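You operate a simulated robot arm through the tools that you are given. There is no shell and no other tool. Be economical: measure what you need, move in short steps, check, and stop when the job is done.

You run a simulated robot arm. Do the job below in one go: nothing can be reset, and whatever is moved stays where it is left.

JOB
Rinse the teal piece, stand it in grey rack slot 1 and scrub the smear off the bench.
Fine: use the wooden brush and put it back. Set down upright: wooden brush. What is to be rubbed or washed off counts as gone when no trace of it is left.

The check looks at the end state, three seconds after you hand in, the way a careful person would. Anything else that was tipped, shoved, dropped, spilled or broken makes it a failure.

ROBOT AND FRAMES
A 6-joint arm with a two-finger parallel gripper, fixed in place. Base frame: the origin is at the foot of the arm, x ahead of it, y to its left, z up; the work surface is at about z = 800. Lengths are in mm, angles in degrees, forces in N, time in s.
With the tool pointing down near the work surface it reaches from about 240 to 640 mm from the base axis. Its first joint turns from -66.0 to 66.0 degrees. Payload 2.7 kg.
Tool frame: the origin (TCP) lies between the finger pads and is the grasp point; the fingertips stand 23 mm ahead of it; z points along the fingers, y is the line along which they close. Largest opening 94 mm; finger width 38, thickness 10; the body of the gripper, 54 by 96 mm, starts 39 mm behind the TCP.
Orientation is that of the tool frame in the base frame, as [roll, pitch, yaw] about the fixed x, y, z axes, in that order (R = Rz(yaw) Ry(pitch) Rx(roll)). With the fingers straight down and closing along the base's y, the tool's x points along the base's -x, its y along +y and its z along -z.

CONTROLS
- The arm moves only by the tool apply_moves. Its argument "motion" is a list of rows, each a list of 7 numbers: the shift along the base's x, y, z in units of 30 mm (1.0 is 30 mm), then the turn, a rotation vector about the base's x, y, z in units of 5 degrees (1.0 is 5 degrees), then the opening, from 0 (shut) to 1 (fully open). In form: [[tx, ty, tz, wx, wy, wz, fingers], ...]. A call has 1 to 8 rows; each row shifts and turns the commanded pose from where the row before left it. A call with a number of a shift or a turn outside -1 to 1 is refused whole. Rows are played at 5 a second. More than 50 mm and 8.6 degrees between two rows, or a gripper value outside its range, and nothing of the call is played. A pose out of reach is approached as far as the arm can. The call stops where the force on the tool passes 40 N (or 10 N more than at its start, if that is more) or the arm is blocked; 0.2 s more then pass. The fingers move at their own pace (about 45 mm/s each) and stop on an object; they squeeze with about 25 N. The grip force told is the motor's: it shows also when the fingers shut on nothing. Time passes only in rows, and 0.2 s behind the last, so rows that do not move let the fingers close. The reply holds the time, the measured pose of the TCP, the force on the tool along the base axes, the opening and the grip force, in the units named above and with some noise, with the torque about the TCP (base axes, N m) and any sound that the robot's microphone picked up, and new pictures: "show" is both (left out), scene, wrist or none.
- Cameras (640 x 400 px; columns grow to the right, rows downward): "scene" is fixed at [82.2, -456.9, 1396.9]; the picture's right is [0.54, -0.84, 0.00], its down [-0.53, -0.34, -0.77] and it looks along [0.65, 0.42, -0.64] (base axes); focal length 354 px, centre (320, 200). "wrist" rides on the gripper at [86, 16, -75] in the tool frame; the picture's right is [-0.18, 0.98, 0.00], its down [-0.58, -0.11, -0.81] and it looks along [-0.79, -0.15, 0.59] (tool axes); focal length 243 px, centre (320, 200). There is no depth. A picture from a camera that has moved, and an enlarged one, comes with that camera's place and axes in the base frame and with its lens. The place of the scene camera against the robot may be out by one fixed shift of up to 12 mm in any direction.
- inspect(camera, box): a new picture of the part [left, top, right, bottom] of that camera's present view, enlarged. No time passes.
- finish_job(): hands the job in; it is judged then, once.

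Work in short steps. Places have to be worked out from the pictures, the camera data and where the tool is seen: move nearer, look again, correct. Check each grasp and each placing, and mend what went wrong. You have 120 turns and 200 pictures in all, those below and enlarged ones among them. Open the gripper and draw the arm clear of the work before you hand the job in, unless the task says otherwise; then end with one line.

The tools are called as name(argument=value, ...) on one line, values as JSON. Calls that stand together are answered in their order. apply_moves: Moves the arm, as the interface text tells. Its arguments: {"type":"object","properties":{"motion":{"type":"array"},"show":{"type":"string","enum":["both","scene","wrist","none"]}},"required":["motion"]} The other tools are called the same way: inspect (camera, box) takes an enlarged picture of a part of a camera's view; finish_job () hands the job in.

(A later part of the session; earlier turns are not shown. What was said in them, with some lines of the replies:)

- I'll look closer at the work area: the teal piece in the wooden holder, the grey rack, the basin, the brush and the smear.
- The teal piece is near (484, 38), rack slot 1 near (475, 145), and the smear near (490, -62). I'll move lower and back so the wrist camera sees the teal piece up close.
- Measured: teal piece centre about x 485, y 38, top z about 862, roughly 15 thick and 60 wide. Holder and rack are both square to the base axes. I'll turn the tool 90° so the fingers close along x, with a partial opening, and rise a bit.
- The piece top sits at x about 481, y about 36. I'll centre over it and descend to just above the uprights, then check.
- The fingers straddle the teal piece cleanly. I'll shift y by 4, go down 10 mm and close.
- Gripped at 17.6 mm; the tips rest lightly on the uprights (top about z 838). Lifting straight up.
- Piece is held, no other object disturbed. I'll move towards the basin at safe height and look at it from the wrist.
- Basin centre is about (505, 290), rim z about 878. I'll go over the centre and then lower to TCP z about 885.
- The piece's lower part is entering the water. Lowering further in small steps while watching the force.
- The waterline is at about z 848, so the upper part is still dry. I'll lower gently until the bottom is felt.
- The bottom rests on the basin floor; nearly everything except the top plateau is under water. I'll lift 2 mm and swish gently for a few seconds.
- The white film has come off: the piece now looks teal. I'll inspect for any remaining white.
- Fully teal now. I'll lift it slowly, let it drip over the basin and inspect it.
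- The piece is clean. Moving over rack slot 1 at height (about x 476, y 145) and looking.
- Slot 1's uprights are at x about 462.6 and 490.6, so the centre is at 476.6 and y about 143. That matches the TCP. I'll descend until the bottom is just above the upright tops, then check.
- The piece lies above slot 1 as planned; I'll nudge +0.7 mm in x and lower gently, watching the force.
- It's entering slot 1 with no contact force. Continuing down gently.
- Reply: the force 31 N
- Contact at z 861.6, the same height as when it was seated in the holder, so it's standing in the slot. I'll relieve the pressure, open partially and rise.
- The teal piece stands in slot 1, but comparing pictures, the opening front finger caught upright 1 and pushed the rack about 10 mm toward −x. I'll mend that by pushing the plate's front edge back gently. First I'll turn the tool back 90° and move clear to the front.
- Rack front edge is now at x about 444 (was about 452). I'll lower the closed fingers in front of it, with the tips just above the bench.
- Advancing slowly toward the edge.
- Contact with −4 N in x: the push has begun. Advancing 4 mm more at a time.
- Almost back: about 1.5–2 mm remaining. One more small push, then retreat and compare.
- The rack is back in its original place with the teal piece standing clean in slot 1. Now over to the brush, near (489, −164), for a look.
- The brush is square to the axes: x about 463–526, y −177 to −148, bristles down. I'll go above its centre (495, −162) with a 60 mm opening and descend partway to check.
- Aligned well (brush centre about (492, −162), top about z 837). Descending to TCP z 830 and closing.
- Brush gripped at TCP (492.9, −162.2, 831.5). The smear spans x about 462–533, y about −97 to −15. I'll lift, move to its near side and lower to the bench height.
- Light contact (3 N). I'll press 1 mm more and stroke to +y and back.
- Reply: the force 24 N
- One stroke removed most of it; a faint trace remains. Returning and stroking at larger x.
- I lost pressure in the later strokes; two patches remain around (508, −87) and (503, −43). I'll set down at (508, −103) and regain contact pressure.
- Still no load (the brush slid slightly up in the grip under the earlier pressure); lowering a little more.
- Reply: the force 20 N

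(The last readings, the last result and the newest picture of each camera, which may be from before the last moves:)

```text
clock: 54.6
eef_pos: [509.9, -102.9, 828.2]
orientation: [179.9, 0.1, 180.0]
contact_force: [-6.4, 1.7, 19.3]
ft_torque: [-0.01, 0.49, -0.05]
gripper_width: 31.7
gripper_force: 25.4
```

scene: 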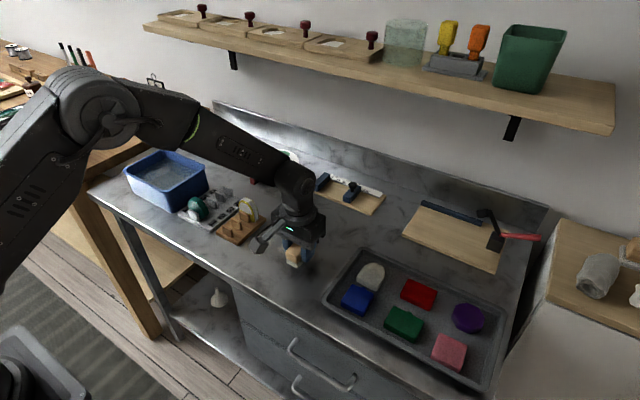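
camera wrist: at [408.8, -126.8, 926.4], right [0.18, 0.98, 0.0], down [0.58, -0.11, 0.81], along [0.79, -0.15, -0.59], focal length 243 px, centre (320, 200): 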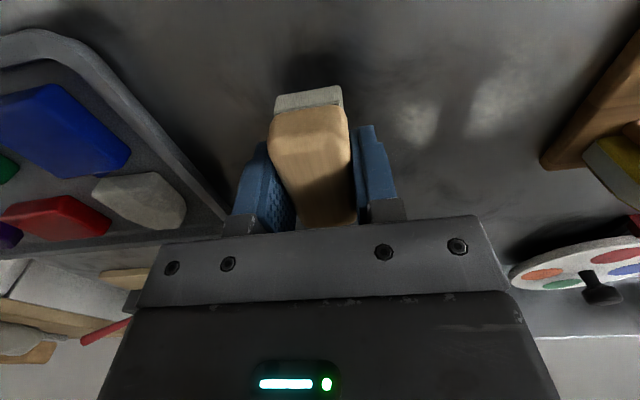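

19 N contact. Stroking across and back at this height.

apply_moves(motion=[[0, 0.45, 0, 0, 0, 0, 0], [0, 0.45, 0, 0, 0, 0, 0], [0, 0.45, 0, 0, 0, 0, 0], [0, 0.45, 0, 0, 0, 0, 0], [0, 0.45, 0, 0, 0, 0, 0], [0, 0.4, 0, 0, 0, 0, 0], [0, 0, 0, 0, 0, 0, 0]], show="none")

apply_moves(motion=[[0, -0.45, -0.02, 0, 0, 0, 0], [0, -0.45, 0, 0, 0, 0, 0], [0, -0.45, 0, 0, 0, 0, 0], [0, -0.45, 0, 0, 0, 0, 0], [0, -0.45, 0, 0, 0, 0, 0], [0, -0.4, 0, 0, 0, 0, 0], [0, 0, 0, 0, 0, 0, 0]], show="none")

inspect(camera="wrist", box=[340, 40, 600, 220])

```text
clock: 56.2
eef_pos: [509.3, -23.2, 827.8]
orientation: [179.9, 0.2, -179.9]
contact_force: [0.6, -7.5, 22.0]
ft_torque: [-0.12, -0.05, -0.04]
gripper_width: 31.2
gripper_force: 25.4
```

```text
clock: 57.8
eef_pos: [509.8, -103.0, 828.9]
orientation: [179.9, 0.2, -179.9]
contact_force: [-1.0, 7.3, 24.1]
ft_torque: [0.13, -0.07, 0.0]
gripper_width: 31.5
gripper_force: 24.8
```

```text
2.22 times, centred on (470, 130) of wrist
camera zoom: at [423.1, -85.2, 901.8], right [0.18, 0.98, 0.0], down [0.58, -0.11, 0.81], along [0.79, -0.15, -0.59], focal length 539 px, centre (-13, 356)
```

zoom: 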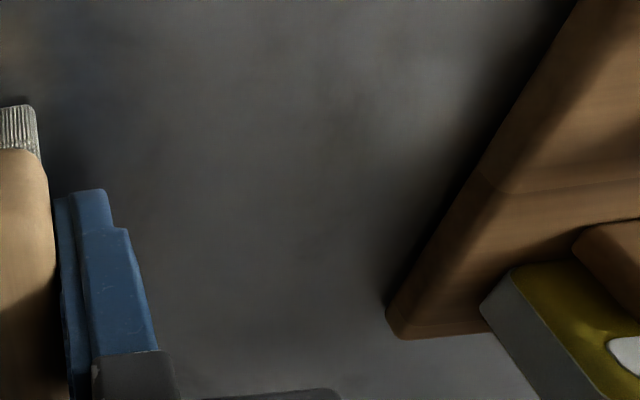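

Looks clean there. For safety, one more pressed pass at x about 483, returning at x about 515.

apply_moves(motion=[[-0.45, 0, 0, 0, 0, 0, 0], [-0.45, 0, 0, 0, 0, 0, 0], [0, 0.45, 0, 0, 0, 0, 0], [0, 0.45, 0, 0, 0, 0, 0], [0, 0.45, 0, 0, 0, 0, 0], [0, 0.45, 0, 0, 0, 0, 0], [0, 0.45, 0, 0, 0, 0, 0], [0, 0.4, 0, 0, 0, 0, 0]], show="none")

apply_moves(motion=[[0.5, 0, 0, 0, 0, 0, 0], [0.5, 0, 0, 0, 0, 0, 0], [0, -0.45, 0, 0, 0, 0, 0], [0, -0.45, 0, 0, 0, 0, 0], [0, -0.45, 0, 0, 0, 0, 0], [0, -0.45, 0, 0, 0, 0, 0], [0, -0.45, 0, 0, 0, 0, 0], [0, -0.45, 0, 0, 0, 0, 0]], show="none")

apply_moves(motion=[[-0.2, 0, 0.5, 0, 0, 0, 0], [-0.5, -0.8, 0.5, 0, 0, 0, 0], [0, -0.9, 0.2, 0, 0, 0, 0], [0, 0, 0, 0, 0, 0, 0]], show="both")

inspect(camera="wrist", box=[340, 20, 640, 220])

inspect(camera="scene", box=[220, 200, 340, 290])

```text
clock: 59.6
eef_pos: [481.9, -22.7, 827.6]
orientation: [180.0, 0.0, -179.9]
contact_force: [0.9, -7.5, 19.0]
ft_torque: [-0.14, -0.12, 0.0]
gripper_width: 31.5
gripper_force: 25.5
```

```text
clock: 61.4
eef_pos: [511.2, -104.4, 826.8]
orientation: [179.9, 0.0, 179.9]
contact_force: [-1.2, 1.0, 1.5]
ft_torque: [0.01, 0.12, 0.0]
gripper_width: 31.3
gripper_force: 24.9
```

```text
clock: 62.4
eef_pos: [489.9, -154.1, 863.0]
orientation: [179.9, 0.0, -179.9]
contact_force: [-0.1, 0.4, -0.1]
ft_torque: [0.01, 0.02, -0.01]
gripper_width: 31.2
gripper_force: 24.9
camera wrist: at [404.5, -137.7, 937.1], right [0.18, 0.98, 0.0], down [0.58, -0.11, 0.81], along [0.79, -0.15, -0.59], focal length 243 px, centre (320, 200)
```

scene: 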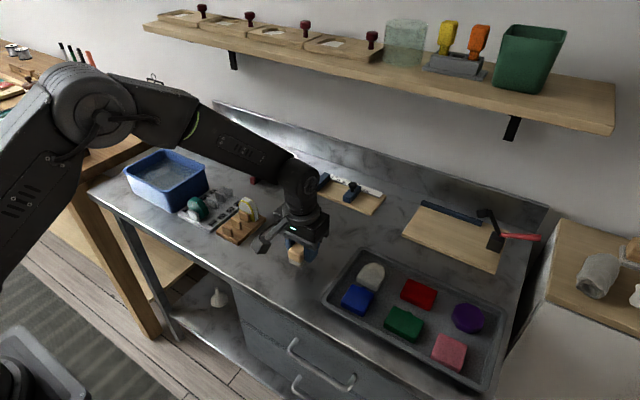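
wrist: 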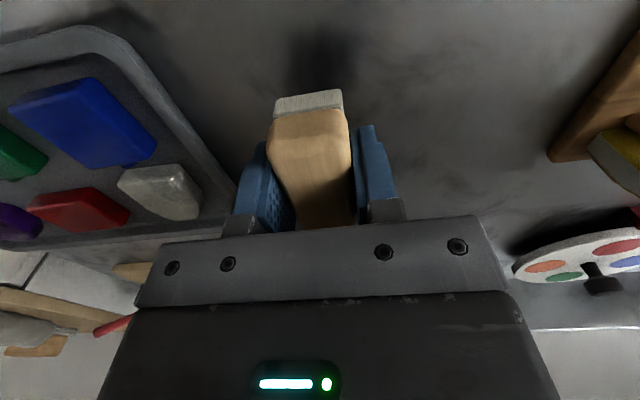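

```text
2.00 times, centred on (490, 120) of wrist
camera zoom: at [404.5, -137.7, 937.1], right [0.18, 0.98, 0.0], down [0.58, -0.11, 0.81], along [0.79, -0.15, -0.59], focal length 485 px, centre (-20, 360)
```

zoom: 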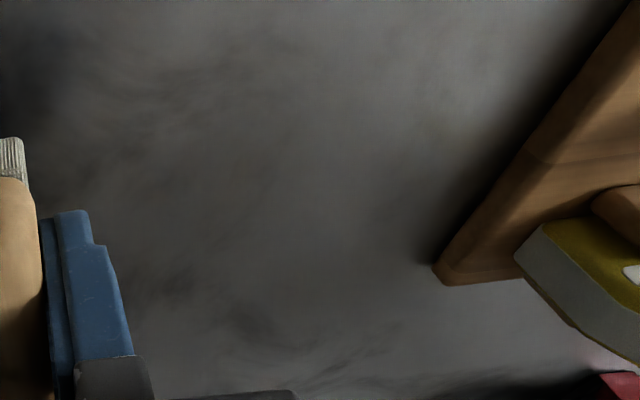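

```text
4.44 times, centred on (280, 245) of scene
camera zoom: at [82.2, -456.9, 1396.9], right [0.54, -0.84, 0.0], down [-0.53, -0.34, -0.77], along [0.65, 0.42, -0.64], focal length 1574 px, centre (498, 0)
```

zoom: 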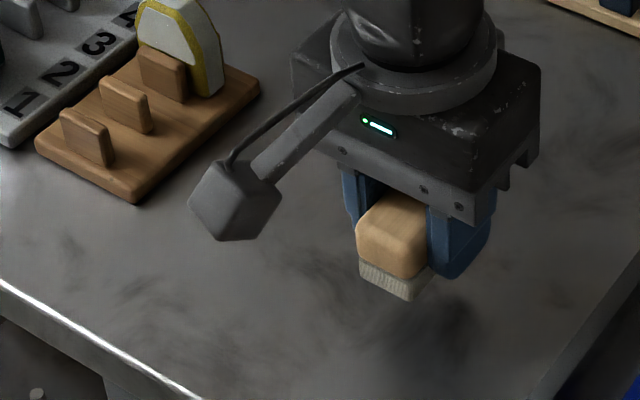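

The smear area looks clean. Now I'll put the brush back at its original spot (492.9, −162.2), lowering until it touches.

apply_moves(motion=[[0.1, -0.27, 0, 0, 0, 0, 0], [0, 0, -0.5, 0, 0, 0, 0], [0, 0, -0.5, 0, 0, 0, 0], [0, 0, -0.13, 0, 0, 0, 0], [0, 0, 0, 0, 0, 0, 0]], show="none")

apply_moves(motion=[[0, 0, -0.04, 0, 0, 0, 0], [0, 0, 0, 0, 0, 0, 0]], show="none")

```text
clock: 63.6
eef_pos: [493.3, -161.9, 830.2]
orientation: [179.9, 0.0, -180.0]
contact_force: [-0.1, 0.0, -1.7]
ft_torque: [0.04, -0.02, -0.01]
gripper_width: 31.2
gripper_force: 25.5
```

```text
clock: 64.2
eef_pos: [494.3, -162.4, 828.1]
orientation: [179.9, 0.0, -179.9]
contact_force: [-0.3, -0.1, -0.8]
ft_torque: [-0.02, 0.03, 0.01]
gripper_width: 31.2
gripper_force: 25.1
```

apply_moves(motion=[[0, 0, -0.03, 0, 0, 0, 0], [0, 0, -0.03, 0, 0, 0, 0], [0, 0, 0, 0, 0, 0, 0]], show="none")

```text
clock: 65.0
eef_pos: [493.2, -162.0, 827.2]
orientation: [179.8, 0.2, -180.0]
contact_force: [-3.2, -0.5, 5.4]
ft_torque: [0.01, 0.26, 0.02]
gripper_width: 31.5
gripper_force: 25.2
```

Contact felt. Opening and rising, then pulling back for an overview.

apply_moves(motion=[[0, 0, 0, 0, 0, 0, 0.6], [0, 0, 0, 0, 0, 0, 0.6], [0, 0, 0, 0, 0, 0, 0.6], [0, 0, 0.6, 0, 0, 0, 0.6], [0, 0, 1, 0, 0, 0, 0.6], [0, 0, 1, 0, 0, 0, 0.6], [-0.5, 0, 1, 0, 0, 0, 0.6], [-1, 0, 0.5, 0, 0, 0, 0.6]], show="none")

apply_moves(motion=[[-1, 0.5, 0.5, 0, 0, 0, 0.6], [-1, 1, 0.5, 0, 0, 0, 0.6], [-0.5, 1, 0.5, 0, 0, 0, 0.6], [0, 0.5, 0, 0, 0, 0, 0.6], [0, 0, 0, 0, 0, 0, 0.6]], show="both")

inspect(camera="scene", box=[220, 200, 340, 290])

inspect(camera="scene", box=[110, 130, 340, 280])

inspect(camera="wrist", box=[120, 40, 480, 220])

```text
clock: 66.8
eef_pos: [449.5, -164.0, 949.7]
orientation: [179.9, 0.0, 180.0]
contact_force: [-0.4, -0.4, -0.9]
ft_torque: [-0.01, 0.01, 0.0]
gripper_width: 56.3
gripper_force: 0.1
```

```text
clock: 68.0
eef_pos: [373.8, -71.6, 994.8]
orientation: [180.0, -0.1, -180.0]
contact_force: [1.2, 0.7, 0.2]
ft_torque: [0.01, 0.0, -0.01]
gripper_width: 56.6
gripper_force: 0.1
camera wrist: at [287.8, -55.5, 1068.8], right [0.18, 0.98, 0.0], down [0.58, -0.11, 0.81], along [0.79, -0.15, -0.59], focal length 243 px, centre (320, 200)
```

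scene: 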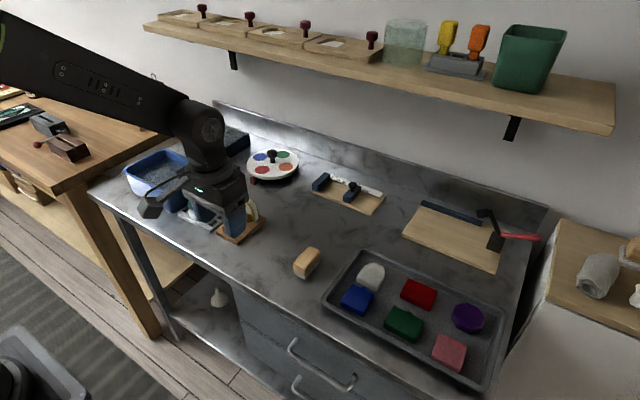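
wrist: 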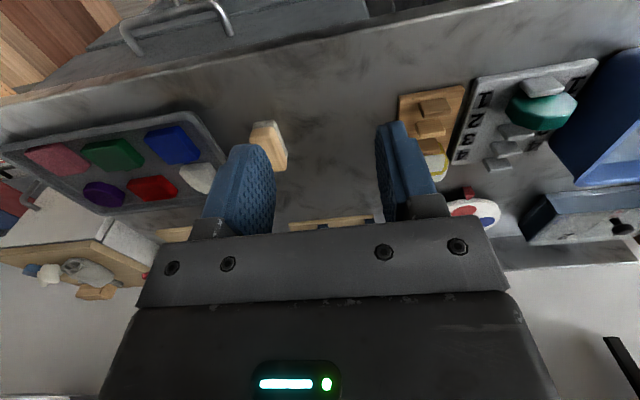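

```text
4.44 times, centred on (280, 245) of scene
camera zoom: at [82.2, -456.9, 1396.9], right [0.54, -0.84, 0.0], down [-0.53, -0.34, -0.77], along [0.65, 0.42, -0.64], focal length 1574 px, centre (498, 0)
```

zoom: 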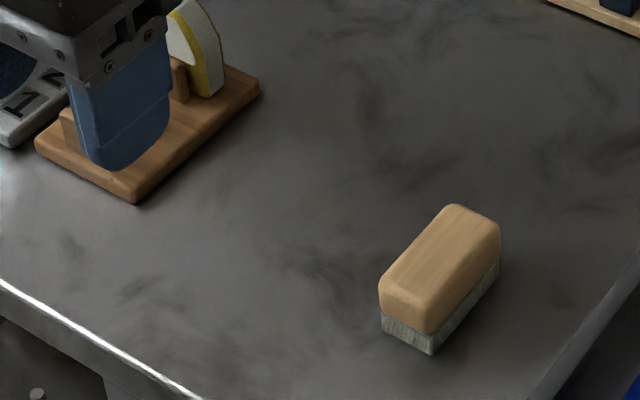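

```text
2.67 times, centred on (225, 205) of scene
camera zoom: at [82.2, -456.9, 1396.9], right [0.54, -0.84, 0.0], down [-0.53, -0.34, -0.77], along [0.65, 0.42, -0.64], focal length 945 px, centre (573, 187)
```

zoom: 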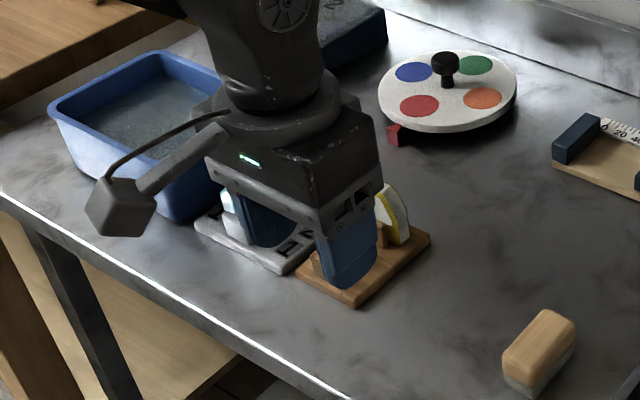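

```text
1.78 times, centred on (300, 130) of wrist
camera zoom: at [287.8, -55.5, 1068.8], right [0.18, 0.98, 0.0], down [0.58, -0.11, 0.81], along [0.79, -0.15, -0.59], focal length 431 px, centre (356, 324)
```

zoom: 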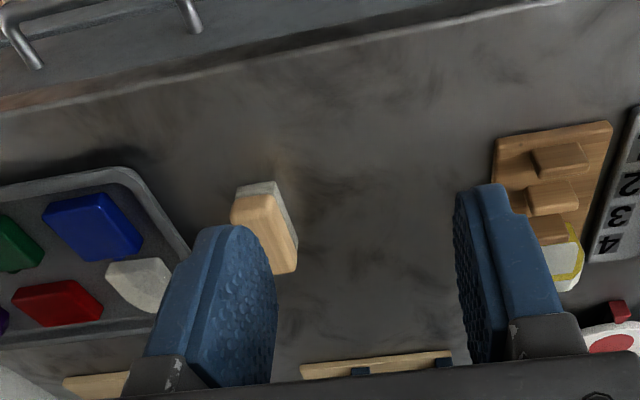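

The smear is gone and the brush is upright in its original place. I'll raise the arm clear and take a last look at the rack.

apply_moves(motion=[[-0.3, -0.3, 0.9, 0, 0, 0, 1], [-0.3, -0.8, 0.9, 0, 0, 0, 1], [-0.3, -0.8, 0.9, 0, 0, 0, 1], [0, -0.8, 0.5, 0, 0, 0, 1], [0, 0, 0, 0, 0, 0, 1]], show="scene")

inspect(camera="scene", box=[110, 130, 340, 280])

```text
clock: 69.2
eef_pos: [346.2, -154.6, 1091.5]
orientation: [179.9, 0.0, 179.9]
contact_force: [0.5, -0.1, 0.2]
ft_torque: [-0.04, 0.01, -0.01]
gripper_width: 93.9
gripper_force: 0.0
```

scene: 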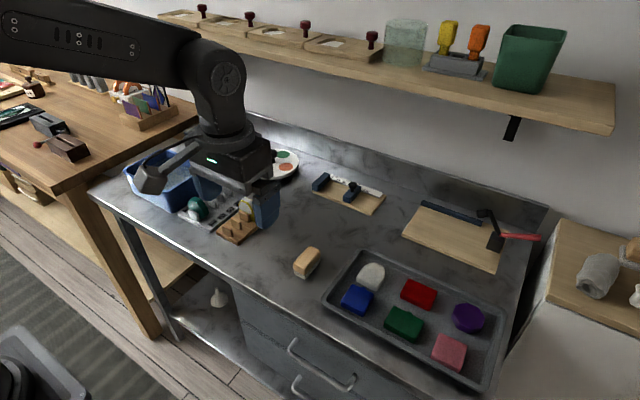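

```text
2.67 times, centred on (225, 205) of scene
camera zoom: at [82.2, -456.9, 1396.9], right [0.54, -0.84, 0.0], down [-0.53, -0.34, -0.77], along [0.65, 0.42, -0.64], focal length 945 px, centre (573, 187)
```

zoom: 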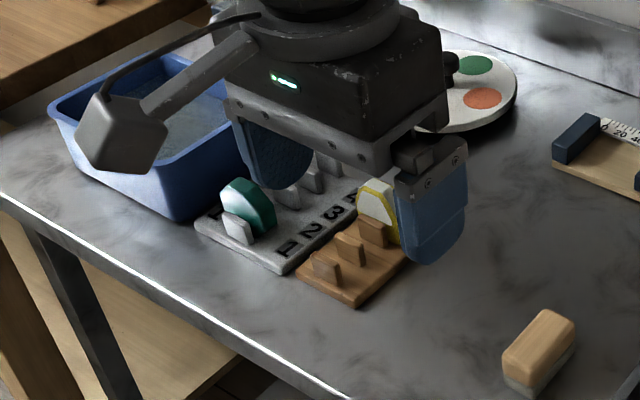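

Everything is in place: the teal piece is clean in slot 1, the rack and holder are where they were, the brush is upright and the bench is clean. Handing in.

finish_job()

```text
The job is handed in.
```

I rinsed the teal piece until it was clean, stood it in grey rack slot 1, scrubbed the smear off the bench, and put the wooden brush back upright in its original place. When I released the piece, the gripper shoved the rack about 10 mm; I pushed it back, and the pictures show it within about a millimetre of where it started.
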